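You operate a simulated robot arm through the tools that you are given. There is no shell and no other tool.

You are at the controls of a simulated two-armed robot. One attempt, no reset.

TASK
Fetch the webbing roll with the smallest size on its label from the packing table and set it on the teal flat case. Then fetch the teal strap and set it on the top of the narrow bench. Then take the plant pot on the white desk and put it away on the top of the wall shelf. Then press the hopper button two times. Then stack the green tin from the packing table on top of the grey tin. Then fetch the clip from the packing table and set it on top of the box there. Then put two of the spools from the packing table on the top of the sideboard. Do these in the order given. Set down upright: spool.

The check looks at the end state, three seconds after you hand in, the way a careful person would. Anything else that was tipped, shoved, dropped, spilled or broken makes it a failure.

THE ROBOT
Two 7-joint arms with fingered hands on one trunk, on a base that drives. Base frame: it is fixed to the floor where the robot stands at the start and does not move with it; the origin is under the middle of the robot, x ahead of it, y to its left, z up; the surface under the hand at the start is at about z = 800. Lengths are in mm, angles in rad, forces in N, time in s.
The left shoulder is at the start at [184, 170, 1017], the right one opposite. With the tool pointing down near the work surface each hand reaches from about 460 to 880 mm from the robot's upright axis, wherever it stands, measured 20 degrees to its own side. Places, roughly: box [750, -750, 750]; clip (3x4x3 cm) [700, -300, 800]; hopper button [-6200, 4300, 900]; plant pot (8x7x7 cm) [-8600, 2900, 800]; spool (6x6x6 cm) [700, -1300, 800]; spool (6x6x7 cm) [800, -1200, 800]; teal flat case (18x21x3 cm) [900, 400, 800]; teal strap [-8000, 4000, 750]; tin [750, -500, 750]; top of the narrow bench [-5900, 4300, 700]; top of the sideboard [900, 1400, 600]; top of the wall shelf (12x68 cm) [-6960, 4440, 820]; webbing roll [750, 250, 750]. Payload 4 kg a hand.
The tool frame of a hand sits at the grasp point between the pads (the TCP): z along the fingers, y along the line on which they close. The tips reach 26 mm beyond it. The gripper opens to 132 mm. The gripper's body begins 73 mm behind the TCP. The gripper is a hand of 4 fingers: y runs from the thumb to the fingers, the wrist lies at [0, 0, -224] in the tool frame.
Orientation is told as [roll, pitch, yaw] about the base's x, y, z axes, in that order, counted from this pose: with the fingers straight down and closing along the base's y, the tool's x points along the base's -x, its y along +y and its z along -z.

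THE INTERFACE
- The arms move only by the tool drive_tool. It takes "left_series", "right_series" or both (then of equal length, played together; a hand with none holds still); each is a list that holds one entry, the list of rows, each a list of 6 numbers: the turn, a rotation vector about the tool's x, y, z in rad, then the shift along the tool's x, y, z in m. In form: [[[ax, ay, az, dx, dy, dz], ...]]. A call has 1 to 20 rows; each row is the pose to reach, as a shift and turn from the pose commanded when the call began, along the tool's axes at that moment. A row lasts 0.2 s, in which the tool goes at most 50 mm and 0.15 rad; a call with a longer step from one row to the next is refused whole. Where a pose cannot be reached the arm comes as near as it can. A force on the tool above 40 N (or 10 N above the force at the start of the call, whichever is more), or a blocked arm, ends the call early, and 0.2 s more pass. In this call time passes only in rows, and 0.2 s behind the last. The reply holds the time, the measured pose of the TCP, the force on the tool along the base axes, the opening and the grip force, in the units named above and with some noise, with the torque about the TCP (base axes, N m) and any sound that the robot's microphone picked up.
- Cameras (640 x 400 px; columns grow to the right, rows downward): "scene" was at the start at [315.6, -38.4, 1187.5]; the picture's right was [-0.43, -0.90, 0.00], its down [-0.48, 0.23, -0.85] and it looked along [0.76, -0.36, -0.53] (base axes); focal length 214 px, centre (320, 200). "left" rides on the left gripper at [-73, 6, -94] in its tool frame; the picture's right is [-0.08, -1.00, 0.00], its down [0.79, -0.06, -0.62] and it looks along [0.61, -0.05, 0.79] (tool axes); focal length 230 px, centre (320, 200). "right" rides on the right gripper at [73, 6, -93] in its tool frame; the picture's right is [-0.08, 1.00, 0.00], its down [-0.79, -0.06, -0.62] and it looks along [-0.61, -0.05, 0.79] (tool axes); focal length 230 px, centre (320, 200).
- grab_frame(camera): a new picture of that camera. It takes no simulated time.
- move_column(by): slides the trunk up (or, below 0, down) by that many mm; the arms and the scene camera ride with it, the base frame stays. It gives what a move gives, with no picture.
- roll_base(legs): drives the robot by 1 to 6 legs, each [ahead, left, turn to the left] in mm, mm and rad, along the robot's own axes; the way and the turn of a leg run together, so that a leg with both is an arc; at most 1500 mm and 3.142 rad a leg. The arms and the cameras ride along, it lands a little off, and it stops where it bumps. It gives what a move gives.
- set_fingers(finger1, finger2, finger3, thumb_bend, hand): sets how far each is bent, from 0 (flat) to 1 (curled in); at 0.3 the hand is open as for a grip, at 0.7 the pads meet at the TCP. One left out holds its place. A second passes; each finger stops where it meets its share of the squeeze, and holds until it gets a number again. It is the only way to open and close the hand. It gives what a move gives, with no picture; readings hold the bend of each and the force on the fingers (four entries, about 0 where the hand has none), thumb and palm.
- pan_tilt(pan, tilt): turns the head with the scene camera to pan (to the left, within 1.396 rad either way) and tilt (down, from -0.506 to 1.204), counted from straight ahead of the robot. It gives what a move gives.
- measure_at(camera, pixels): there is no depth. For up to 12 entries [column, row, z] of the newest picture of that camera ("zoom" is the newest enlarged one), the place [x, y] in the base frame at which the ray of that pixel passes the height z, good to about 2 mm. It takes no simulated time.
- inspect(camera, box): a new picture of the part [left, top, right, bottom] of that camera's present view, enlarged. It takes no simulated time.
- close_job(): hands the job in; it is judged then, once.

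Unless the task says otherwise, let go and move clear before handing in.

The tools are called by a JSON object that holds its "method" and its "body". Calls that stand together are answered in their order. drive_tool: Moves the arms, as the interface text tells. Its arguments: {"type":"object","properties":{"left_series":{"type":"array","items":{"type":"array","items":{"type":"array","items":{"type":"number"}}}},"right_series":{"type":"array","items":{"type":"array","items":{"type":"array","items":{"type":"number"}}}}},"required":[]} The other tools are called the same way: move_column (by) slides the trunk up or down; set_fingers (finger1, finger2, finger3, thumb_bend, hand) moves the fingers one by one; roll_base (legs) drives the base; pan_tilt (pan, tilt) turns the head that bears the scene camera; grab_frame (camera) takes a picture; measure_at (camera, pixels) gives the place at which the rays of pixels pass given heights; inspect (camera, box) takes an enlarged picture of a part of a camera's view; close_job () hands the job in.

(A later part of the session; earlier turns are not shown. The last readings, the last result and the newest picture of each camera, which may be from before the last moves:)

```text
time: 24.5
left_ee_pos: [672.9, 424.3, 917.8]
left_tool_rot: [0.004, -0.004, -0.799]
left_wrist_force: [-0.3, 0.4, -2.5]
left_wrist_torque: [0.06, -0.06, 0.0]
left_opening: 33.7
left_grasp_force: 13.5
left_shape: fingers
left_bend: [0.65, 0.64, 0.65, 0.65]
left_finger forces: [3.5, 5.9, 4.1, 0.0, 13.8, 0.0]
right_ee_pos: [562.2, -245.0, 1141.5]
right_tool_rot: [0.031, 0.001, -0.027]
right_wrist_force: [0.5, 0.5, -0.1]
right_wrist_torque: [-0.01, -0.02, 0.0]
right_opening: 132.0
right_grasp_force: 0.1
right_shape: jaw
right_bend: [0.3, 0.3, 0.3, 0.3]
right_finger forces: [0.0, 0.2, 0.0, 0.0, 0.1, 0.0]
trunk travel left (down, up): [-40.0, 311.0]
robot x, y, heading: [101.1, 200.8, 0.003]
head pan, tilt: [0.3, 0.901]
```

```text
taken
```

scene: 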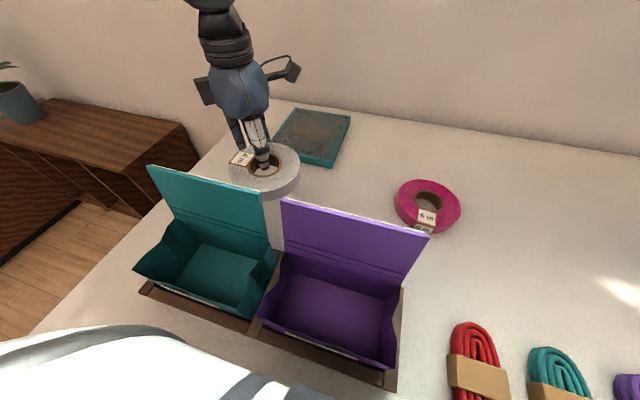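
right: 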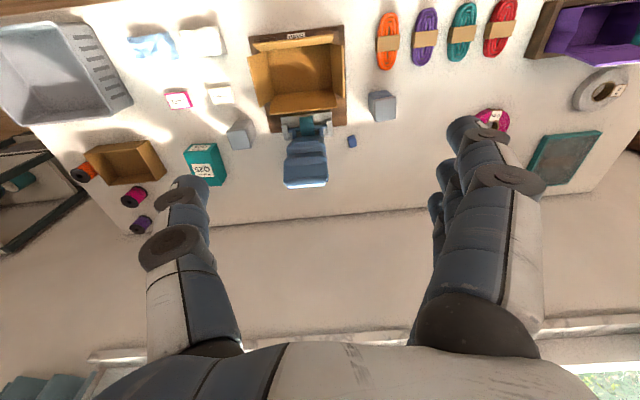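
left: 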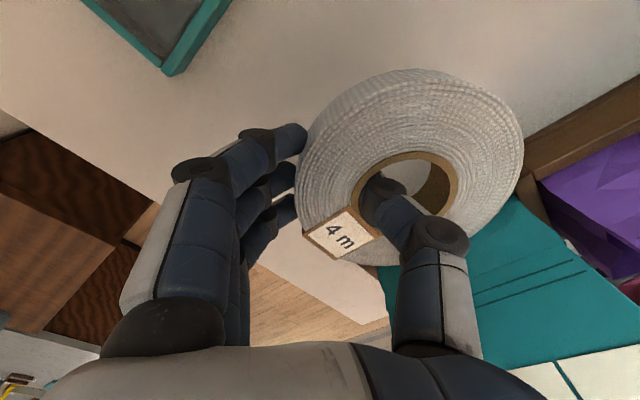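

The roll is held level (2.5 N). I'll carry it over the case at the same height.

{"method": "drive_tool", "body": {"left_series": [[[0, 0, 0, -0.0274, 0.0287, 0], [0, 0, 0, -0.0548, 0.0573, 0], [0, 0, 0, -0.0823, 0.086, 0], [0, 0, 0, -0.1097, 0.1147, 0], [0, 0, 0, -0.1371, 0.1433, 0], [0, 0, 0, -0.1645, 0.172, 0]]]}}

{"method": "grab_frame", "body": {"camera": "left"}}

{"method": "inspect", "body": {"camera": "scene", "box": [160, 30, 400, 200]}}

```text
time: 25.9
left_ee_pos: [910.7, 426.2, 917.7]
left_tool_rot: [0.001, -0.005, -0.8]
left_wrist_force: [0.1, -0.9, -2.3]
left_wrist_torque: [0.07, -0.06, 0.0]
left_opening: 33.6
left_grasp_force: 13.2
left_shape: fingers
left_bend: [0.65, 0.64, 0.65, 0.65]
left_finger forces: [3.8, 6.0, 4.2, 0.1, 13.9, 0.0]
right_ee_pos: [564.3, -244.4, 1141.2]
right_tool_rot: [0.033, 0.002, -0.028]
right_wrist_force: [0.7, 0.4, -0.4]
right_wrist_torque: [0.03, 0.0, -0.04]
right_opening: 131.7
right_grasp_force: 0.0
right_shape: jaw
right_bend: [0.3, 0.3, 0.3, 0.3]
right_finger forces: [0.0, 0.0, 0.0, 0.0, 0.0, 0.1]
trunk travel left (down, up): [-40.0, 311.0]
robot x, y, heading: [102.0, 198.3, 0.004]
head pan, tilt: [0.3, 0.901]
```

```text
taken
```

left: 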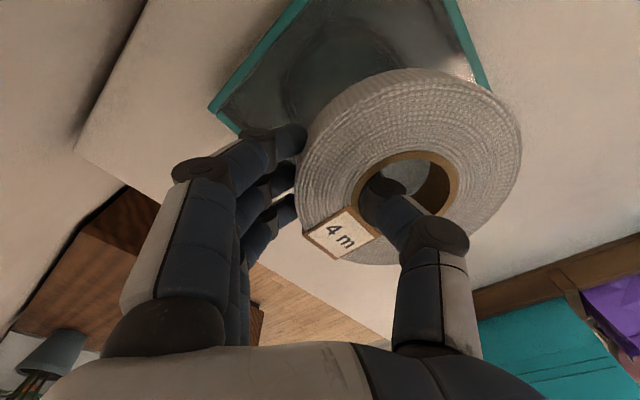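

```text
2.35 times, centred on (280, 115) of scene
```

zoom: 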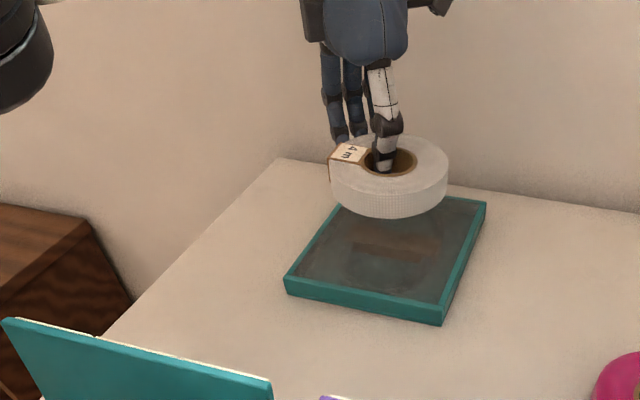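

{"method": "measure_at", "body": {"camera": "zoom", "pixels": [[287, 278, 825], [442, 306, 825], [486, 202, 825], [442, 325, 797], [288, 293, 797], [392, 165, 915], [330, 175, 915], [449, 175, 915]]}}

{"method": "measure_at", "body": {"camera": "left", "pixels": [[213, 110, 825], [308, 0, 825], [487, 85, 825], [445, 0, 825], [358, 195, 915], [460, 195, 915]]}}

```text
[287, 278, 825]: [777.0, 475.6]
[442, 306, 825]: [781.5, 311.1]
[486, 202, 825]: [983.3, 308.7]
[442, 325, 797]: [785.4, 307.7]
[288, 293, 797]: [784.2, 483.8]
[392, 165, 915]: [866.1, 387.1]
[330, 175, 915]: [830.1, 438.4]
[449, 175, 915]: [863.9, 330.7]
```

```text
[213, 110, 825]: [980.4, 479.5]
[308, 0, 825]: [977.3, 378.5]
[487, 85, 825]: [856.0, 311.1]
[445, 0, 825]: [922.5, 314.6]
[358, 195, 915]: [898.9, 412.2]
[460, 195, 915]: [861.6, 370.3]
```

Case spans x 780–983, y 309–482, and the roll centre is above its middle. I'll lower to just above contact.

{"method": "drive_tool", "body": {"left_series": [[[0, 0, 0, 0, 0, 0.02], [0, 0, 0, 0, 0, 0.038], [0, 0, 0, 0, 0, 0.046], [0, 0, 0, 0, 0, 0.051], [0, 0, 0, 0, 0, 0.054]]]}}

{"method": "inspect", "body": {"camera": "scene", "box": [160, 30, 400, 200]}}

```text
time: 27.1
left_ee_pos: [910.7, 428.1, 865.4]
left_tool_rot: [0.001, -0.005, -0.798]
left_wrist_force: [0.5, 0.5, -1.7]
left_wrist_torque: [0.02, -0.05, -0.01]
left_opening: 33.8
left_grasp_force: 14.1
left_shape: fingers
left_bend: [0.65, 0.64, 0.65, 0.65]
left_finger forces: [3.8, 6.0, 4.0, 0.1, 13.9, 0.1]
right_ee_pos: [562.9, -244.1, 1141.6]
right_tool_rot: [0.031, -0.001, -0.027]
right_wrist_force: [0.2, 0.3, 0.0]
right_wrist_torque: [-0.01, 0.0, 0.01]
right_opening: 131.7
right_grasp_force: 0.2
right_shape: jaw
right_bend: [0.3, 0.3, 0.3, 0.3]
right_finger forces: [0.0, 0.1, 0.0, 0.0, 0.1, 0.1]
trunk travel left (down, up): [-40.0, 311.0]
robot x, y, heading: [101.6, 200.2, 0.002]
head pan, tilt: [0.3, 0.901]
```

```text
2.35 times, centred on (280, 115) of scene
```

zoom: 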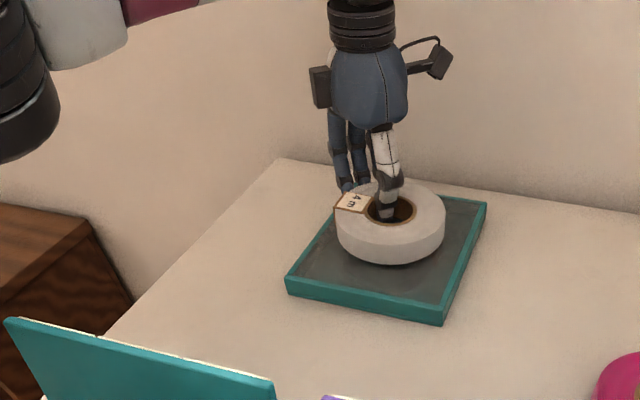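

Not yet in contact (weight still felt). I'll lower a few mm more, slowly.

{"method": "drive_tool", "body": {"left_series": [[[0, 0, 0, 0, 0, 0.002], [0, 0, 0, 0, 0, 0.004]]]}}

```text
time: 27.7
left_ee_pos: [909.3, 427.3, 861.5]
left_tool_rot: [0.003, -0.007, -0.797]
left_wrist_force: [-0.7, -0.7, -1.8]
left_wrist_torque: [0.05, -0.04, -0.01]
left_opening: 33.6
left_grasp_force: 13.6
left_shape: fingers
left_bend: [0.65, 0.64, 0.65, 0.65]
left_finger forces: [3.8, 6.0, 4.1, 0.1, 13.9, 0.0]
right_ee_pos: [562.5, -244.9, 1140.9]
right_tool_rot: [0.032, -0.001, -0.027]
right_wrist_force: [-0.1, -0.4, 0.6]
right_wrist_torque: [0.0, -0.01, -0.03]
right_opening: 131.9
right_grasp_force: 0.1
right_shape: jaw
right_bend: [0.3, 0.3, 0.3, 0.3]
right_finger forces: [0.0, 0.1, 0.0, 0.0, 0.0, 0.0]
trunk travel left (down, up): [-40.0, 311.0]
robot x, y, heading: [100.9, 198.7, 0.001]
head pan, tilt: [0.3, 0.901]
```

{"method": "drive_tool", "body": {"left_series": [[[0, 0, 0, 0, 0, 0.0015], [0, 0, 0, 0, 0, 0.003]]]}}

```text
time: 28.3
left_ee_pos: [910.8, 426.5, 858.2]
left_tool_rot: [0.003, -0.006, -0.797]
left_wrist_force: [0.2, 0.4, -1.7]
left_wrist_torque: [0.05, -0.03, -0.01]
left_opening: 33.6
left_grasp_force: 13.6
left_shape: fingers
left_bend: [0.65, 0.64, 0.65, 0.65]
left_finger forces: [3.8, 6.0, 4.1, 0.1, 13.9, 0.0]
right_ee_pos: [563.3, -244.3, 1141.6]
right_tool_rot: [0.032, 0.001, -0.029]
right_wrist_force: [-0.1, -0.4, -0.6]
right_wrist_torque: [-0.01, 0.01, 0.01]
right_opening: 131.6
right_grasp_force: 0.0
right_shape: jaw
right_bend: [0.3, 0.3, 0.3, 0.3]
right_finger forces: [0.0, 0.0, 0.0, 0.1, 0.0, 0.0]
trunk travel left (down, up): [-40.0, 311.0]
robot x, y, heading: [100.5, 201.5, 0.003]
head pan, tilt: [0.3, 0.901]
```

The weight reading hasn't dropped yet; I'll continue in small steps.

{"method": "drive_tool", "body": {"left_series": [[[0, 0, 0, 0, 0, 0.0015], [0, 0, 0, 0, 0, 0.003]]]}}

{"method": "inspect", "body": {"camera": "scene", "box": [220, 70, 360, 180]}}

```text
time: 28.9
left_ee_pos: [909.4, 428.1, 855.2]
left_tool_rot: [0.003, -0.009, -0.8]
left_wrist_force: [-0.6, 0.7, 1.1]
left_wrist_torque: [-0.08, 0.0, 0.0]
left_opening: 33.9
left_grasp_force: 14.6
left_shape: fingers
left_bend: [0.65, 0.64, 0.65, 0.65]
left_finger forces: [4.0, 5.9, 4.0, 0.0, 13.8, 0.0]
right_ee_pos: [563.4, -246.4, 1142.4]
right_tool_rot: [0.031, 0.0, -0.028]
right_wrist_force: [-0.4, -0.4, -0.7]
right_wrist_torque: [-0.01, 0.01, 0.01]
right_opening: 131.9
right_grasp_force: 0.1
right_shape: jaw
right_bend: [0.3, 0.3, 0.3, 0.3]
right_finger forces: [0.0, 0.0, 0.0, 0.0, 0.0, 0.0]
trunk travel left (down, up): [-40.0, 311.0]
robot x, y, heading: [104.0, 202.0, 0.001]
head pan, tilt: [0.3, 0.901]
```

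```text
3.64 times, centred on (290, 125) of scene
```

zoom: 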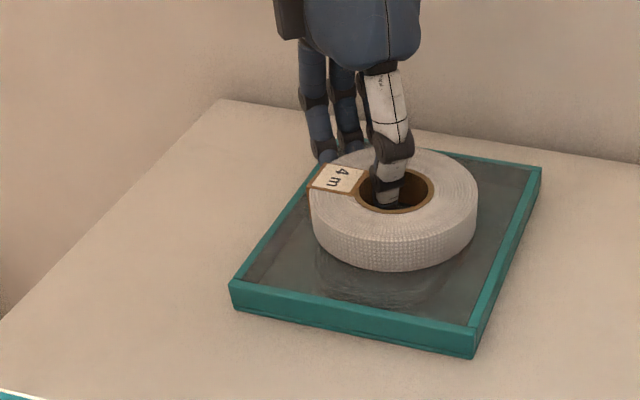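

The roll now rests on the case (force +1.1 N). I'll open to the earlier straddle opening and rise straight up.

{"method": "set_fingers", "body": {"hand": "left", "finger1": 0.52, "finger2": 0.52, "finger3": 0.52, "thumb_bend": 0.53}}

{"method": "inspect", "body": {"camera": "left", "box": [180, 60, 560, 300]}}

```text
time: 29.9
left_ee_pos: [909.7, 426.3, 857.0]
left_tool_rot: [0.005, -0.008, -0.798]
left_wrist_force: [1.1, 0.1, 10.4]
left_wrist_torque: [-0.27, 0.32, 0.03]
left_opening: 60.2
left_grasp_force: 4.9
left_shape: fingers
left_bend: [0.52, 0.52, 0.52, 0.54]
left_finger forces: [0.0, 0.1, 0.1, 0.0, 10.3, 0.1]
right_ee_pos: [560.9, -244.8, 1143.0]
right_tool_rot: [0.031, -0.002, -0.027]
right_wrist_force: [-0.3, -0.1, 0.2]
right_wrist_torque: [0.01, -0.05, 0.0]
right_opening: 132.2
right_grasp_force: 0.0
right_shape: jaw
right_bend: [0.3, 0.3, 0.3, 0.3]
right_finger forces: [0.0, 0.1, 0.0, 0.0, 0.1, 0.0]
trunk travel left (down, up): [-40.0, 311.0]
robot x, y, heading: [99.6, 202.7, -0.002]
head pan, tilt: [0.3, 0.901]
```

```text
1.67 times, centred on (370, 180) of left
```

zoom: 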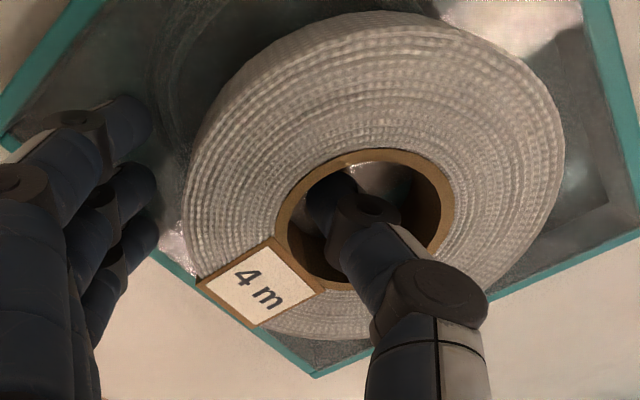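

The thumb is free inside the hole and fingers are clear. I'll rise straight up.

{"method": "drive_tool", "body": {"left_series": [[[0, 0, 0, 0, 0, -0.015], [0, 0, 0, 0, 0, -0.04], [0, 0, 0, 0, 0, -0.08], [0, 0, 0, 0, 0, -0.12], [0, 0, 0, 0, 0, -0.165], [0, 0, 0, 0, 0, -0.21]]]}}

{"method": "inspect", "body": {"camera": "scene", "box": [160, 30, 400, 200]}}

```text
time: 31.3
left_ee_pos: [896.1, 428.5, 1051.0]
left_tool_rot: [0.002, -0.006, -0.797]
left_wrist_force: [0.1, 0.3, 0.1]
left_wrist_torque: [0.0, -0.01, 0.01]
left_opening: 61.8
left_grasp_force: 0.2
left_shape: fingers
left_bend: [0.52, 0.52, 0.52, 0.53]
left_finger forces: [0.0, 0.0, 0.0, 0.1, 0.1, 0.0]
left hand out of reach, approached as far as the arm can: row 6
right_ee_pos: [562.7, -243.0, 1142.8]
right_tool_rot: [0.032, -0.002, -0.028]
right_wrist_force: [-0.3, 0.5, 0.4]
right_wrist_torque: [-0.02, 0.04, -0.01]
right_opening: 131.8
right_grasp_force: 0.0
right_shape: jaw
right_bend: [0.3, 0.3, 0.3, 0.3]
right_finger forces: [0.0, 0.0, 0.1, 0.0, 0.0, 0.1]
trunk travel left (down, up): [-40.0, 311.0]
robot x, y, heading: [101.5, 204.0, 0.004]
head pan, tilt: [0.3, 0.901]
```

```text
2.35 times, centred on (280, 115) of scene
```

zoom: 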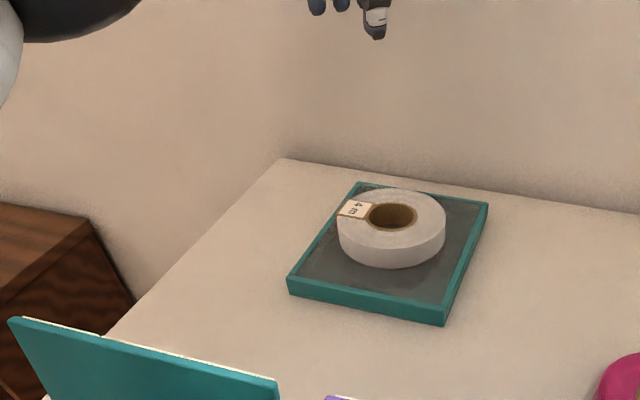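

The 4 m roll lies flat on the case. Step 1 done. I'll retract the left hand to a compact pose and then scout the way behind me.

{"method": "drive_tool", "body": {"left_series": [[[0, 0, -0.1, 0.0205, -0.0386, -0.0075], [0, 0, -0.2, 0.0411, -0.0772, -0.015], [0, 0, -0.3, 0.0616, -0.1159, -0.0225], [0, 0, -0.4, 0.0822, -0.1545, -0.03], [0, 0, -0.5, 0.1027, -0.1931, -0.0375], [0, 0, -0.6, 0.1233, -0.2317, -0.045], [0, 0, -0.7, 0.1438, -0.2704, -0.0525], [0, 0, -0.8, 0.1644, -0.309, -0.06]]]}}

{"method": "roll_base", "body": {"legs": [[-400, 0, 0], [0, 0, 1.571], [0, 0, 0.9]]}}

{"method": "pan_tilt", "body": {"pan": 0.0, "tilt": 0.2}}

{"method": "grab_frame", "body": {"camera": "scene"}}

```text
time: 33.1
left_ee_pos: [559.9, 328.3, 1109.6]
left_tool_rot: [-0.001, -0.006, 0.003]
left_wrist_force: [0.1, -1.9, -0.3]
left_wrist_torque: [-0.01, 0.0, 0.03]
left_opening: 62.3
left_grasp_force: 0.1
left_shape: fingers
left_bend: [0.52, 0.52, 0.52, 0.53]
left_finger forces: [0.0, 0.1, 0.0, 0.1, 0.1, 0.0]
right_ee_pos: [563.0, -244.1, 1142.0]
right_tool_rot: [0.032, -0.001, -0.028]
right_wrist_force: [0.1, -0.1, 0.3]
right_wrist_torque: [0.04, -0.02, 0.01]
right_opening: 131.7
right_grasp_force: 0.2
right_shape: jaw
right_bend: [0.3, 0.3, 0.3, 0.3]
right_finger forces: [0.0, 0.0, 0.0, 0.0, 0.1, 0.0]
trunk travel left (down, up): [-40.0, 311.0]
robot x, y, heading: [100.1, 200.1, 0.007]
head pan, tilt: [0.3, 0.901]
```

```text
time: 41.8
left_ee_pos: [-747.5, 366.7, 1109.1]
left_tool_rot: [-0.004, -0.006, 2.514]
left_wrist_force: [0.4, 0.4, -0.3]
left_wrist_torque: [0.01, 0.04, -0.02]
left_opening: 62.2
left_grasp_force: 0.1
left_shape: fingers
left_bend: [0.52, 0.52, 0.52, 0.53]
left_finger forces: [0.0, 0.1, 0.1, 0.0, 0.1, 0.0]
right_ee_pos: [-411.0, 831.5, 1142.1]
right_tool_rot: [0.032, 0.0, 2.484]
right_wrist_force: [0.2, 0.0, -0.2]
right_wrist_torque: [0.0, -0.01, 0.0]
right_opening: 131.9
right_grasp_force: 0.1
right_shape: jaw
right_bend: [0.3, 0.3, 0.3, 0.3]
right_finger forces: [0.1, 0.0, 0.0, 0.0, 0.0, 0.0]
trunk travel left (down, up): [-40.0, 311.0]
robot x, y, heading: [-301.5, 197.6, 2.512]
head pan, tilt: [0.3, 0.901]
```

```text
time: 42.9
left_ee_pos: [-749.2, 365.6, 1110.1]
left_tool_rot: [-0.004, -0.007, 2.514]
left_wrist_force: [0.1, 0.2, 0.1]
left_wrist_torque: [0.0, 0.0, 0.04]
left_opening: 62.3
left_grasp_force: 0.1
left_shape: fingers
left_bend: [0.52, 0.52, 0.52, 0.53]
left_finger forces: [0.1, 0.0, 0.1, 0.0, 0.0, 0.0]
right_ee_pos: [-410.5, 830.9, 1141.7]
right_tool_rot: [0.033, 0.001, 2.485]
right_wrist_force: [0.1, 0.4, -0.4]
right_wrist_torque: [0.02, 0.01, 0.0]
right_opening: 131.9
right_grasp_force: 0.1
right_shape: jaw
right_bend: [0.3, 0.3, 0.3, 0.3]
right_finger forces: [0.1, 0.0, 0.0, 0.0, 0.0, 0.1]
trunk travel left (down, up): [-40.0, 311.0]
robot x, y, heading: [-302.9, 199.0, 2.514]
head pan, tilt: [0.0, 0.201]
```

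```text
taken
```

scene: 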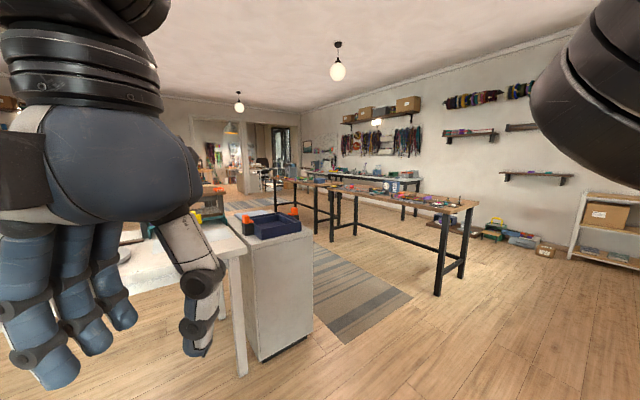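

A large workshop. I'll look around with several pans to map the route toward [-8000, 4000].

{"method": "pan_tilt", "body": {"pan": 0.5, "tilt": 0.2}}

{"method": "grab_frame", "body": {"camera": "scene"}}

{"method": "pan_tilt", "body": {"pan": 1.2, "tilt": 0.3}}

{"method": "grab_frame", "body": {"camera": "scene"}}

{"method": "pan_tilt", "body": {"pan": -0.6, "tilt": 0.3}}

{"method": "grab_frame", "body": {"camera": "scene"}}

```text
time: 43.8
left_ee_pos: [-749.1, 367.0, 1109.7]
left_tool_rot: [-0.005, -0.007, 2.513]
left_wrist_force: [-0.6, 0.6, 1.4]
left_wrist_torque: [-0.01, 0.05, 0.0]
left_opening: 61.8
left_grasp_force: 0.1
left_shape: fingers
left_bend: [0.52, 0.52, 0.52, 0.53]
left_finger forces: [0.1, 0.0, 0.0, 0.0, 0.1, 0.1]
right_ee_pos: [-411.6, 831.4, 1141.3]
right_tool_rot: [0.032, -0.001, 2.483]
right_wrist_force: [-0.3, 0.3, 0.1]
right_wrist_torque: [-0.03, -0.01, 0.0]
right_opening: 132.0
right_grasp_force: 0.0
right_shape: jaw
right_bend: [0.3, 0.3, 0.3, 0.3]
right_finger forces: [0.0, 0.0, 0.1, 0.0, 0.0, 0.0]
trunk travel left (down, up): [-40.0, 311.0]
robot x, y, heading: [-299.8, 204.0, 2.512]
head pan, tilt: [0.499, 0.201]
```

```text
taken
```

scene: 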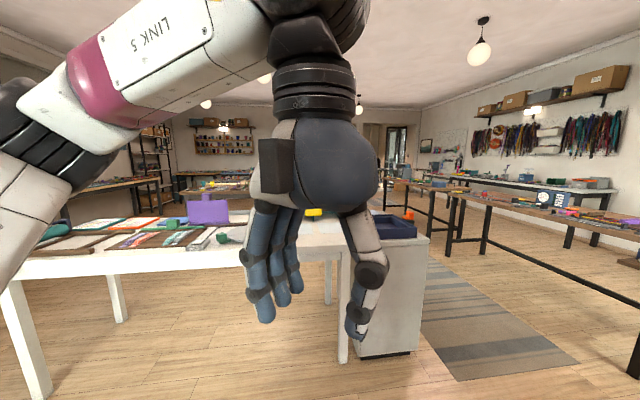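

```text
time: 44.9
left_ee_pos: [-747.2, 367.0, 1110.2]
left_tool_rot: [-0.004, -0.007, 2.514]
left_wrist_force: [0.3, -0.2, 0.4]
left_wrist_torque: [-0.01, 0.0, -0.01]
left_opening: 62.0
left_grasp_force: 0.1
left_shape: fingers
left_bend: [0.52, 0.52, 0.52, 0.53]
left_finger forces: [0.1, 0.0, 0.1, 0.1, 0.0, 0.1]
right_ee_pos: [-410.3, 830.7, 1141.5]
right_tool_rot: [0.031, -0.001, 2.483]
right_wrist_force: [0.0, 0.0, -0.5]
right_wrist_torque: [-0.01, -0.01, 0.0]
right_opening: 132.1
right_grasp_force: 0.1
right_shape: jaw
right_bend: [0.3, 0.3, 0.3, 0.3]
right_finger forces: [0.0, 0.0, 0.0, 0.1, 0.0, 0.0]
trunk travel left (down, up): [-40.0, 311.0]
robot x, y, heading: [-295.3, 197.5, 2.512]
head pan, tilt: [1.201, 0.3]
```

```text
taken
```

scene: 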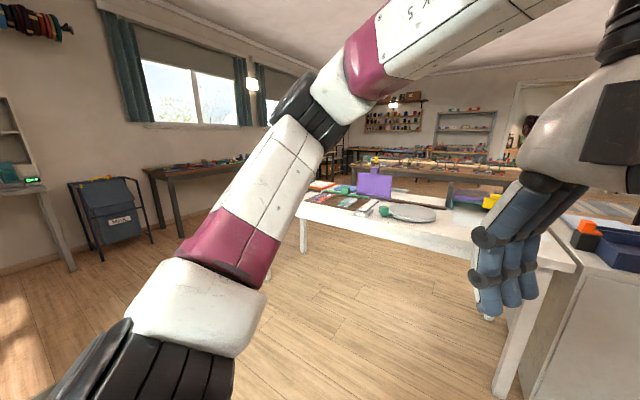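

```text
time: 46.7
left_ee_pos: [-747.4, 366.3, 1109.0]
left_tool_rot: [-0.005, -0.008, 2.512]
left_wrist_force: [0.5, 0.2, 0.4]
left_wrist_torque: [0.02, 0.04, -0.02]
left_opening: 62.1
left_grasp_force: 0.1
left_shape: fingers
left_bend: [0.52, 0.52, 0.52, 0.53]
left_finger forces: [0.1, 0.0, 0.0, 0.0, 0.0, 0.0]
right_ee_pos: [-410.2, 830.7, 1142.2]
right_tool_rot: [0.032, 0.0, 2.483]
right_wrist_force: [0.5, 0.5, 0.4]
right_wrist_torque: [0.01, -0.02, 0.01]
right_opening: 131.5
right_grasp_force: 0.0
right_shape: jaw
right_bend: [0.3, 0.3, 0.3, 0.3]
right_finger forces: [0.0, 0.0, 0.0, 0.0, 0.1, 0.1]
trunk travel left (down, up): [-40.0, 311.0]
robot x, y, heading: [-299.9, 200.0, 2.518]
head pan, tilt: [-0.6, 0.3]
```

```text
taken
```

scene: 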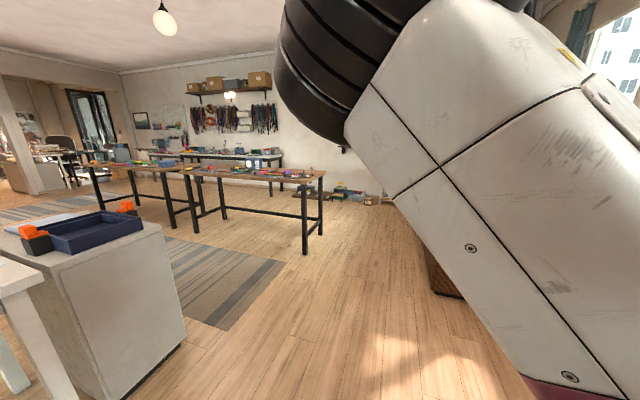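

I'll measure floor points in this view to map the obstacles.

{"method": "measure_at", "body": {"camera": "scene", "pixels": [[305, 254, 0], [322, 236, 0], [195, 233, 0], [173, 228, 0], [287, 262, 0], [237, 330, 0], [186, 343, 0], [165, 234, 0], [95, 206, 0], [380, 205, 0], [45, 193, 0], [80, 186, 0]]}}

{"method": "pan_tilt", "body": {"pan": 0.1, "tilt": 0.25}}

{"method": "grab_frame", "body": {"camera": "scene"}}

```text
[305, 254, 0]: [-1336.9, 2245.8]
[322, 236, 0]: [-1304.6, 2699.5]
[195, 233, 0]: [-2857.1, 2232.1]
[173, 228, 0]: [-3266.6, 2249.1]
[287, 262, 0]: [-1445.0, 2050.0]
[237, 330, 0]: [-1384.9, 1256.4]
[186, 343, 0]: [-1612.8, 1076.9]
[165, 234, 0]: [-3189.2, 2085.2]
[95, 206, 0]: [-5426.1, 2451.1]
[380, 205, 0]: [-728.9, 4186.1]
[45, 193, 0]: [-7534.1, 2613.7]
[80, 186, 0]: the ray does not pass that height
```

```text
time: 47.7
left_ee_pos: [-747.3, 366.9, 1109.7]
left_tool_rot: [-0.004, -0.007, 2.513]
left_wrist_force: [0.6, 0.8, 0.0]
left_wrist_torque: [-0.01, -0.02, -0.02]
left_opening: 62.2
left_grasp_force: 0.0
left_shape: fingers
left_bend: [0.52, 0.52, 0.52, 0.53]
left_finger forces: [0.1, 0.1, 0.0, 0.0, 0.0, 0.0]
right_ee_pos: [-411.0, 831.9, 1141.6]
right_tool_rot: [0.032, -0.001, 2.485]
right_wrist_force: [0.1, -0.5, 0.3]
right_wrist_torque: [0.0, -0.02, 0.01]
right_opening: 132.0
right_grasp_force: 0.1
right_shape: jaw
right_bend: [0.3, 0.3, 0.3, 0.3]
right_finger forces: [0.1, 0.1, 0.0, 0.0, 0.0, 0.0]
trunk travel left (down, up): [-40.0, 311.0]
robot x, y, heading: [-300.6, 199.9, 2.514]
head pan, tilt: [0.099, 0.25]
```

```text
taken
```

scene: 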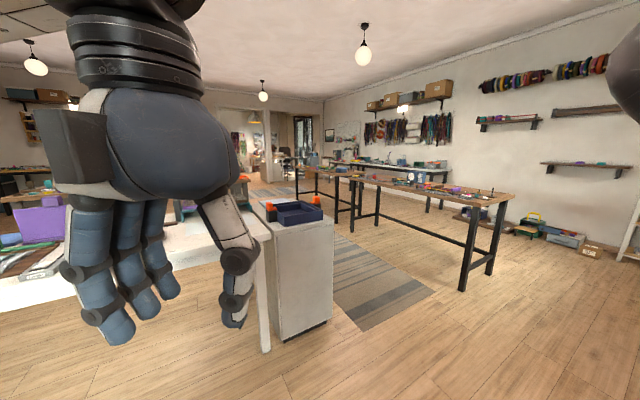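

Corridor: pedestal's edge at y≈1077 and long tables from y≈2245, with the rug between. I'll turn to face −x and drive along y≈1650.

{"method": "roll_base", "body": {"legs": [[0, 0, 0.628], [300, -1450, 0], [1500, 0, 0]]}}

{"method": "pan_tilt", "body": {"pan": 0.0, "tilt": 0.2}}

{"method": "grab_frame", "body": {"camera": "scene"}}

{"method": "pan_tilt", "body": {"pan": -0.6, "tilt": 0.2}}

{"method": "grab_frame", "body": {"camera": "scene"}}

```text
time: 69.2
left_ee_pos: [-2564.7, 1539.6, 1110.7]
left_tool_rot: [-0.003, -0.006, 3.12]
left_wrist_force: [-1.3, 0.4, 0.5]
left_wrist_torque: [0.05, 0.05, 0.01]
left_opening: 62.3
left_grasp_force: 0.0
left_shape: fingers
left_bend: [0.52, 0.52, 0.52, 0.53]
left_finger forces: [0.0, 0.0, 0.0, 0.0, 0.1, 0.0]
right_ee_pos: [-2550.5, 2111.8, 1142.2]
right_tool_rot: [0.033, 0.001, 3.091]
right_wrist_force: [-0.5, 0.1, 0.0]
right_wrist_torque: [0.01, 0.0, -0.02]
right_opening: 131.9
right_grasp_force: 0.1
right_shape: jaw
right_bend: [0.3, 0.3, 0.3, 0.3]
right_finger forces: [0.0, 0.0, 0.0, 0.1, 0.1, 0.0]
trunk travel left (down, up): [-40.0, 311.0]
robot x, y, heading: [-2100.1, 1660.9, 3.12]
head pan, tilt: [0.099, 0.25]
```

```text
time: 69.9
left_ee_pos: [-2564.8, 1539.8, 1109.3]
left_tool_rot: [-0.002, -0.007, 3.117]
left_wrist_force: [0.9, 0.1, 0.4]
left_wrist_torque: [-0.03, 0.01, -0.06]
left_opening: 62.1
left_grasp_force: 0.1
left_shape: fingers
left_bend: [0.52, 0.52, 0.52, 0.53]
left_finger forces: [0.0, 0.0, 0.0, 0.1, 0.0, 0.0]
right_ee_pos: [-2551.1, 2111.7, 1142.2]
right_tool_rot: [0.033, -0.001, 3.088]
right_wrist_force: [-0.6, 1.1, 0.4]
right_wrist_torque: [0.01, 0.0, -0.02]
right_opening: 131.6
right_grasp_force: 0.1
right_shape: jaw
right_bend: [0.3, 0.3, 0.3, 0.3]
right_finger forces: [0.0, 0.1, 0.1, 0.1, 0.0, 0.0]
trunk travel left (down, up): [-40.0, 311.0]
robot x, y, heading: [-2104.1, 1654.8, 3.12]
head pan, tilt: [0.0, 0.201]
```

```text
taken
```

scene: 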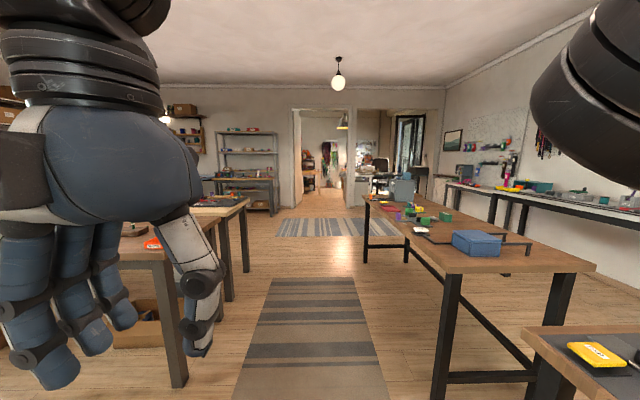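

```text
time: 70.9
left_ee_pos: [-2565.6, 1538.5, 1109.3]
left_tool_rot: [-0.002, -0.007, 3.12]
left_wrist_force: [0.3, 0.8, 0.9]
left_wrist_torque: [-0.01, -0.03, -0.02]
left_opening: 62.0
left_grasp_force: 0.0
left_shape: fingers
left_bend: [0.52, 0.52, 0.52, 0.53]
left_finger forces: [0.0, 0.0, 0.1, 0.1, 0.1, 0.0]
right_ee_pos: [-2550.6, 2111.9, 1140.9]
right_tool_rot: [0.032, -0.001, 3.086]
right_wrist_force: [0.8, 0.3, 0.9]
right_wrist_torque: [-0.03, 0.0, -0.03]
right_opening: 131.9
right_grasp_force: 0.1
right_shape: jaw
right_bend: [0.3, 0.3, 0.3, 0.3]
right_finger forces: [0.0, 0.0, 0.0, 0.1, 0.0, 0.0]
trunk travel left (down, up): [-40.0, 311.0]
robot x, y, heading: [-2099.7, 1653.1, 3.118]
head pan, tilt: [-0.6, 0.201]
```

```text
taken
```

scene: 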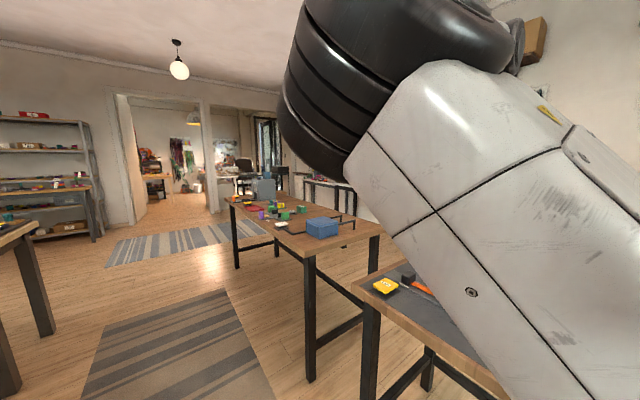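

I'll measure the partition and opening positions in this view.

{"method": "measure_at", "body": {"camera": "scene", "pixels": [[135, 224, 0], [219, 212, 0], [237, 268, 0], [277, 256, 0], [312, 380, 0], [375, 395, 0], [93, 240, 0], [205, 211, 0], [50, 333, 0]]}}

{"method": "roll_base", "body": {"legs": [[1500, 0, 0.02]]}}

{"method": "pan_tilt", "body": {"pan": -0.35, "tilt": 0.2}}

{"method": "grab_frame", "body": {"camera": "scene"}}

```text
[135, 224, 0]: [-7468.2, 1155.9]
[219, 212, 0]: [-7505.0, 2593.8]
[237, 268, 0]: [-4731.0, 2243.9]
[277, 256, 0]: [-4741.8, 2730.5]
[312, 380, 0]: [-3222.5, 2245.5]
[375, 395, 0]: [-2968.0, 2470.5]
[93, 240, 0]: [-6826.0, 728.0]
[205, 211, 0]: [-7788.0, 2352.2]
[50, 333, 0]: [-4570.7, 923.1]
```

```text
time: 78.3
left_ee_pos: [-4052.7, 1562.4, 1108.9]
left_tool_rot: [-0.003, -0.007, 3.129]
left_wrist_force: [0.9, -0.2, -0.9]
left_wrist_torque: [-0.02, 0.02, 0.02]
left_opening: 62.0
left_grasp_force: 0.0
left_shape: fingers
left_bend: [0.52, 0.52, 0.52, 0.53]
left_finger forces: [0.0, 0.1, 0.0, 0.1, 0.0, 0.1]
right_ee_pos: [-4046.4, 2136.0, 1141.2]
right_tool_rot: [0.032, -0.001, 3.097]
right_wrist_force: [0.1, -0.3, 0.2]
right_wrist_torque: [-0.02, 0.01, -0.02]
right_opening: 131.9
right_grasp_force: 0.1
right_shape: jaw
right_bend: [0.3, 0.3, 0.3, 0.3]
right_finger forces: [0.0, 0.0, 0.0, 0.0, 0.0, 0.0]
trunk travel left (down, up): [-40.0, 311.0]
robot x, y, heading: [-3590.5, 1687.1, 3.126]
head pan, tilt: [-0.6, 0.201]
```

```text
time: 79.1
left_ee_pos: [-4054.8, 1561.7, 1109.7]
left_tool_rot: [-0.003, -0.008, 3.128]
left_wrist_force: [-0.6, -0.2, 0.0]
left_wrist_torque: [-0.01, -0.01, -0.01]
left_opening: 62.0
left_grasp_force: 0.0
left_shape: fingers
left_bend: [0.52, 0.52, 0.52, 0.53]
left_finger forces: [0.0, 0.0, 0.1, 0.1, 0.0, 0.0]
right_ee_pos: [-4045.7, 2137.1, 1140.7]
right_tool_rot: [0.034, 0.0, 3.097]
right_wrist_force: [-0.2, -0.9, 0.1]
right_wrist_torque: [-0.03, 0.02, 0.0]
right_opening: 131.6
right_grasp_force: 0.0
right_shape: jaw
right_bend: [0.3, 0.3, 0.3, 0.3]
right_finger forces: [0.0, 0.0, 0.0, 0.0, 0.2, 0.0]
trunk travel left (down, up): [-40.0, 311.0]
robot x, y, heading: [-3593.2, 1680.7, 3.13]
head pan, tilt: [-0.351, 0.201]
```

```text
taken
```

scene: 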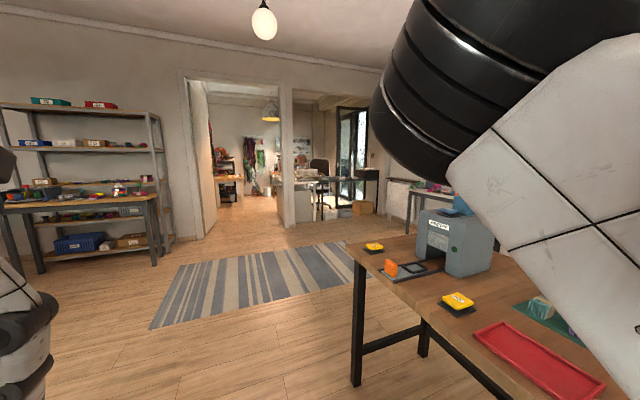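

The partition is at x≈−7500 with two openings; the second (right) leads to the white desk area. I'll drive on 1500 mm past the table's end and look right.

{"method": "roll_base", "body": {"legs": [[1500, 0, 0], [400, 0, 0]]}}

{"method": "pan_tilt", "body": {"pan": -0.5, "tilt": 0.25}}

{"method": "grab_frame", "body": {"camera": "scene"}}

{"method": "pan_tilt", "body": {"pan": -1.35, "tilt": 0.25}}

{"method": "grab_frame", "body": {"camera": "scene"}}

```text
time: 88.6
left_ee_pos: [-5956.9, 1562.9, 1109.1]
left_tool_rot: [-0.003, -0.007, -3.141]
left_wrist_force: [0.3, -0.1, 0.2]
left_wrist_torque: [-0.02, -0.02, -0.01]
left_opening: 62.2
left_grasp_force: 0.1
left_shape: fingers
left_bend: [0.52, 0.52, 0.52, 0.53]
left_finger forces: [0.0, 0.1, 0.0, 0.1, 0.0, 0.0]
right_ee_pos: [-5956.5, 2137.2, 1142.2]
right_tool_rot: [0.034, 0.001, 3.112]
right_wrist_force: [0.3, 0.8, 0.7]
right_wrist_torque: [0.02, -0.03, -0.01]
right_opening: 131.8
right_grasp_force: 0.2
right_shape: jaw
right_bend: [0.3, 0.3, 0.3, 0.3]
right_finger forces: [0.0, 0.1, 0.0, 0.1, 0.1, 0.0]
trunk travel left (down, up): [-40.0, 311.0]
robot x, y, heading: [-5493.1, 1689.8, -3.143]
head pan, tilt: [-0.351, 0.201]
```

```text
time: 89.3
left_ee_pos: [-5955.9, 1562.0, 1110.7]
left_tool_rot: [-0.003, -0.007, -3.14]
left_wrist_force: [-0.3, 0.8, 0.3]
left_wrist_torque: [-0.02, -0.02, -0.01]
left_opening: 62.1
left_grasp_force: 0.1
left_shape: fingers
left_bend: [0.52, 0.52, 0.52, 0.53]
left_finger forces: [0.0, 0.0, 0.0, 0.1, 0.0, 0.0]
right_ee_pos: [-5957.3, 2136.8, 1140.9]
right_tool_rot: [0.032, 0.0, 3.111]
right_wrist_force: [-0.1, 0.4, 0.1]
right_wrist_torque: [0.01, 0.03, 0.01]
right_opening: 131.8
right_grasp_force: 0.0
right_shape: jaw
right_bend: [0.3, 0.3, 0.3, 0.3]
right_finger forces: [0.0, 0.0, 0.0, 0.0, 0.1, 0.0]
trunk travel left (down, up): [-40.0, 311.0]
robot x, y, heading: [-5497.4, 1688.6, -3.135]
head pan, tilt: [-0.499, 0.25]
```

```text
taken
```

scene: 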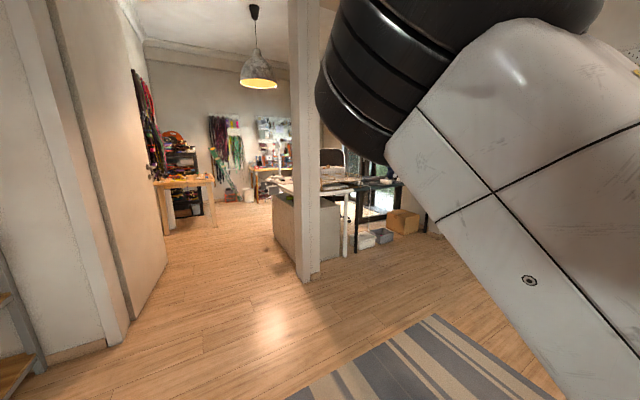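

```text
time: 90.5
left_ee_pos: [-5957.0, 1563.0, 1109.3]
left_tool_rot: [-0.004, -0.006, -3.139]
left_wrist_force: [0.6, -0.7, 0.6]
left_wrist_torque: [-0.02, 0.0, -0.01]
left_opening: 62.1
left_grasp_force: 0.1
left_shape: fingers
left_bend: [0.52, 0.52, 0.52, 0.53]
left_finger forces: [0.0, 0.0, 0.0, 0.1, 0.0, 0.1]
right_ee_pos: [-5955.7, 2136.1, 1142.7]
right_tool_rot: [0.034, 0.001, 3.112]
right_wrist_force: [-0.8, -0.4, -0.2]
right_wrist_torque: [-0.04, 0.03, 0.04]
right_opening: 132.0
right_grasp_force: 0.1
right_shape: jaw
right_bend: [0.3, 0.3, 0.3, 0.3]
right_finger forces: [0.0, 0.0, 0.0, 0.1, 0.0, 0.0]
trunk travel left (down, up): [-40.0, 311.0]
robot x, y, heading: [-5492.4, 1694.4, -3.142]
head pan, tilt: [-1.349, 0.25]
```

```text
taken
```

scene: 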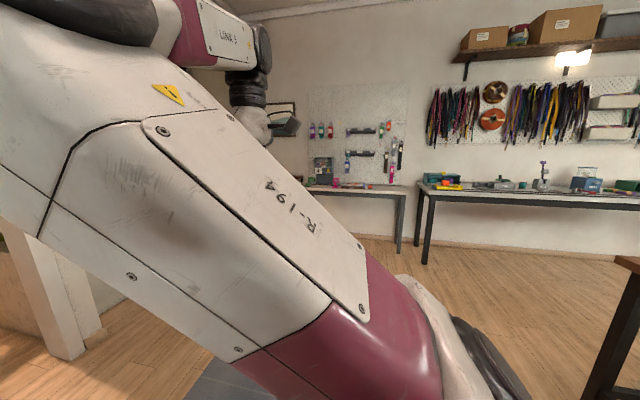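

I see the narrow bench with a hopper device near (350, 185). I'll turn to face the +y wall for a clear view.

{"method": "roll_base", "body": {"legs": [[0, 0, -1.3]]}}

{"method": "pan_tilt", "body": {"pan": 0.0, "tilt": 0.2}}

{"method": "grab_frame", "body": {"camera": "scene"}}

{"method": "pan_tilt", "body": {"pan": 0.45, "tilt": 0.2}}

{"method": "grab_frame", "body": {"camera": "scene"}}

```text
time: 94.1
left_ee_pos: [-5744.0, 2100.4, 1108.1]
left_tool_rot: [-0.002, -0.008, 1.846]
left_wrist_force: [0.2, -0.1, 0.1]
left_wrist_torque: [0.01, 0.01, 0.01]
left_opening: 62.0
left_grasp_force: 0.0
left_shape: fingers
left_bend: [0.52, 0.52, 0.52, 0.53]
left_finger forces: [0.1, 0.0, 0.1, 0.1, 0.0, 0.1]
right_ee_pos: [-5191.7, 2255.9, 1141.1]
right_tool_rot: [0.034, 0.001, 1.819]
right_wrist_force: [-0.1, 0.1, -0.5]
right_wrist_torque: [0.01, -0.01, 0.03]
right_opening: 131.8
right_grasp_force: 0.1
right_shape: jaw
right_bend: [0.3, 0.3, 0.3, 0.3]
right_finger forces: [0.1, 0.0, 0.1, 0.1, 0.1, 0.1]
trunk travel left (down, up): [-40.0, 311.0]
robot x, y, heading: [-5499.3, 1691.2, 1.849]
head pan, tilt: [-1.349, 0.25]
```

```text
time: 95.6
left_ee_pos: [-5744.2, 2099.4, 1108.8]
left_tool_rot: [-0.004, -0.007, 1.845]
left_wrist_force: [0.1, 0.3, -0.1]
left_wrist_torque: [0.02, 0.02, 0.04]
left_opening: 62.0
left_grasp_force: 0.0
left_shape: fingers
left_bend: [0.52, 0.52, 0.52, 0.53]
left_finger forces: [0.0, 0.1, 0.0, 0.1, 0.1, 0.1]
right_ee_pos: [-5191.6, 2256.0, 1142.3]
right_tool_rot: [0.033, 0.001, 1.816]
right_wrist_force: [0.2, 0.4, 0.2]
right_wrist_torque: [0.01, 0.01, -0.01]
right_opening: 131.8
right_grasp_force: 0.0
right_shape: jaw
right_bend: [0.3, 0.3, 0.3, 0.3]
right_finger forces: [0.1, 0.1, 0.0, 0.1, 0.1, 0.0]
trunk travel left (down, up): [-40.0, 311.0]
robot x, y, heading: [-5495.7, 1689.5, 1.846]
head pan, tilt: [0.0, 0.201]
```

```text
taken
```

scene: 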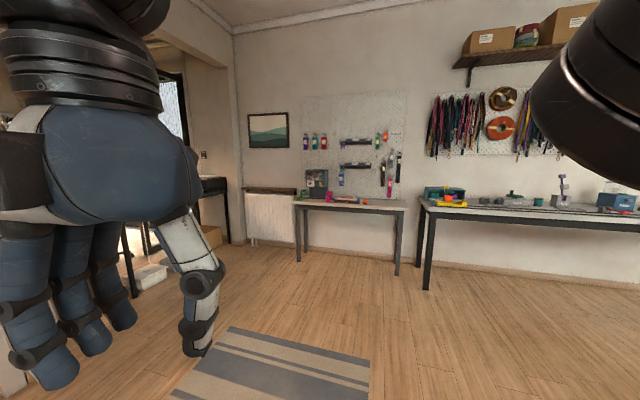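

```text
time: 96.5
left_ee_pos: [-5743.4, 2100.3, 1109.9]
left_tool_rot: [-0.005, -0.008, 1.847]
left_wrist_force: [-0.7, 0.8, 0.0]
left_wrist_torque: [0.03, -0.02, 0.05]
left_opening: 62.1
left_grasp_force: 0.0
left_shape: fingers
left_bend: [0.52, 0.52, 0.52, 0.53]
left_finger forces: [0.0, 0.1, 0.0, 0.0, 0.1, 0.0]
right_ee_pos: [-5191.8, 2254.7, 1142.3]
right_tool_rot: [0.034, 0.001, 1.815]
right_wrist_force: [-0.3, -0.9, -0.2]
right_wrist_torque: [0.01, 0.01, 0.01]
right_opening: 131.8
right_grasp_force: 0.1
right_shape: jaw
right_bend: [0.3, 0.3, 0.3, 0.3]
right_finger forces: [0.0, 0.0, 0.0, 0.0, 0.0, 0.1]
trunk travel left (down, up): [-40.0, 311.0]
robot x, y, heading: [-5492.2, 1693.4, 1.846]
head pan, tilt: [0.45, 0.201]
```

```text
taken
```

scene: 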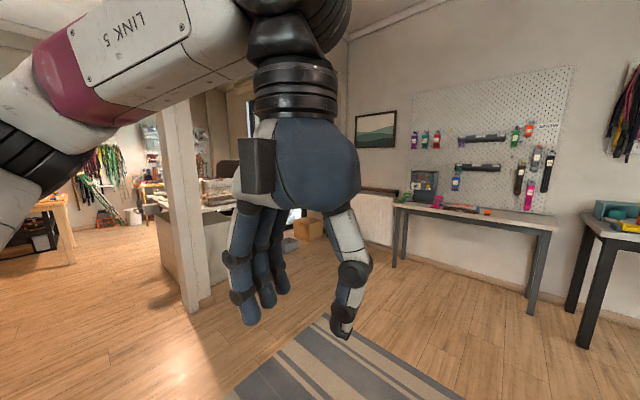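

My left hand blocks the view. I'll move it outward to the side, then drive toward the opening and look at the strap area.

{"method": "drive_tool", "body": {"left_series": [[[0, 0, 0, 0.008, 0.0395, 0], [0, 0, 0, 0.016, 0.079, 0], [0, 0, 0, 0.024, 0.1185, 0], [0, 0, 0, 0.032, 0.158, 0], [0, 0, 0, 0.04, 0.1975, 0], [0, 0, 0, 0.048, 0.237, 0], [0, 0, 0, 0.056, 0.2765, 0], [0, 0, 0, 0.062, 0.316, 0]]]}}

{"method": "pan_tilt", "body": {"pan": 0.3, "tilt": 0.2}}

{"method": "grab_frame", "body": {"camera": "scene"}}

```text
time: 98.3
left_ee_pos: [-5961.9, 2032.7, 1029.7]
left_tool_rot: [-0.005, -0.007, 1.847]
left_wrist_force: [-0.1, -0.2, 0.4]
left_wrist_torque: [0.01, -0.03, 0.05]
left_opening: 62.3
left_grasp_force: 0.1
left_shape: fingers
left_bend: [0.52, 0.52, 0.52, 0.53]
left_finger forces: [0.0, 0.1, 0.0, 0.1, 0.0, 0.1]
left hand out of reach, approached as far as the arm can: row 4, 5, 6, 7, 8
right_ee_pos: [-5192.9, 2255.8, 1141.5]
right_tool_rot: [0.033, 0.0, 1.818]
right_wrist_force: [0.0, 0.5, 0.3]
right_wrist_torque: [-0.05, 0.01, 0.0]
right_opening: 131.9
right_grasp_force: 0.1
right_shape: jaw
right_bend: [0.3, 0.3, 0.3, 0.3]
right_finger forces: [0.0, 0.0, 0.1, 0.1, 0.1, 0.1]
trunk travel left (down, up): [-40.0, 311.0]
robot x, y, heading: [-5493.6, 1691.8, 1.847]
head pan, tilt: [0.45, 0.201]
```

```text
time: 99.0
left_ee_pos: [-5960.9, 2032.6, 1030.1]
left_tool_rot: [-0.005, -0.007, 1.846]
left_wrist_force: [0.8, 1.1, 0.1]
left_wrist_torque: [-0.02, 0.0, -0.01]
left_opening: 62.3
left_grasp_force: 0.1
left_shape: fingers
left_bend: [0.52, 0.52, 0.52, 0.53]
left_finger forces: [0.0, 0.0, 0.1, 0.0, 0.0, 0.1]
right_ee_pos: [-5190.9, 2256.4, 1141.9]
right_tool_rot: [0.035, 0.001, 1.817]
right_wrist_force: [0.1, 0.1, -0.2]
right_wrist_torque: [0.0, 0.03, -0.01]
right_opening: 131.6
right_grasp_force: 0.0
right_shape: jaw
right_bend: [0.3, 0.3, 0.3, 0.3]
right_finger forces: [0.0, 0.0, 0.0, 0.0, 0.0, 0.1]
trunk travel left (down, up): [-40.0, 311.0]
robot x, y, heading: [-5494.6, 1689.9, 1.85]
head pan, tilt: [0.3, 0.201]
```

```text
taken
```

scene: 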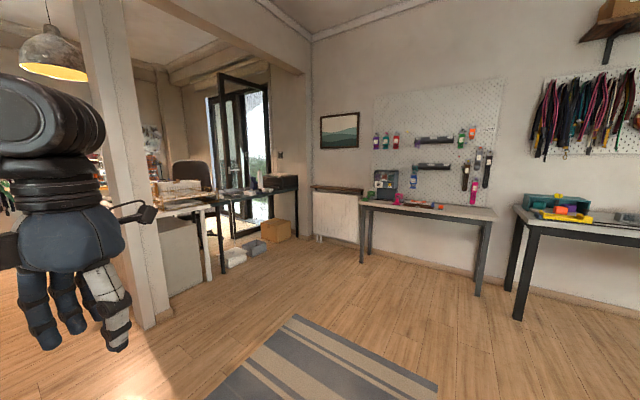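

Now the layout is clear: white desk behind the post, black-legged table by the window, wall shelf above the radiator at (338, 188), narrow bench at (430, 210). I'll measure.

{"method": "measure_at", "body": {"camera": "scene", "pixels": [[160, 325, 0], [222, 272, 0], [297, 240, 0], [237, 236, 0], [210, 283, 0], [338, 190, 820], [310, 186, 820], [366, 190, 820], [360, 203, 780], [497, 215, 780], [360, 262, 0], [478, 295, 0]]}}

{"method": "inspect", "body": {"camera": "scene", "box": [130, 130, 370, 290]}}

{"method": "inspect", "body": {"camera": "scene", "box": [300, 160, 520, 260]}}

```text
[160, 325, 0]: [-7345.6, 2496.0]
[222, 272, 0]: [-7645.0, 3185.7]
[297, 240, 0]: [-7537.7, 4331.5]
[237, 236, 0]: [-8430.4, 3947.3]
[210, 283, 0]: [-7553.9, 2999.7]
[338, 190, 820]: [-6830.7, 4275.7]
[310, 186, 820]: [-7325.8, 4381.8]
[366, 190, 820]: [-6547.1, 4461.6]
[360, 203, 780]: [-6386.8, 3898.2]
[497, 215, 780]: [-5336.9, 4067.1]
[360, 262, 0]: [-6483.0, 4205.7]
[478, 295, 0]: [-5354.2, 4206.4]
```

```text
2.50 times, centred on (250, 210) of scene
```

zoom: 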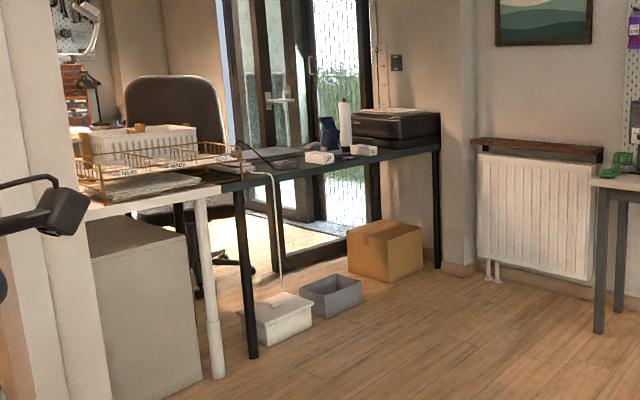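

```text
2.91 times, centred on (410, 210) of scene
```

zoom: 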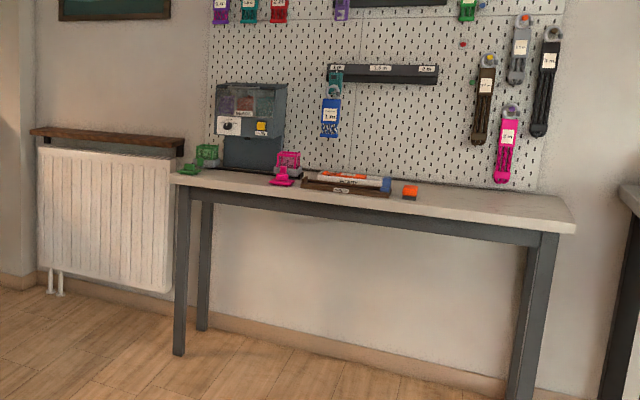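

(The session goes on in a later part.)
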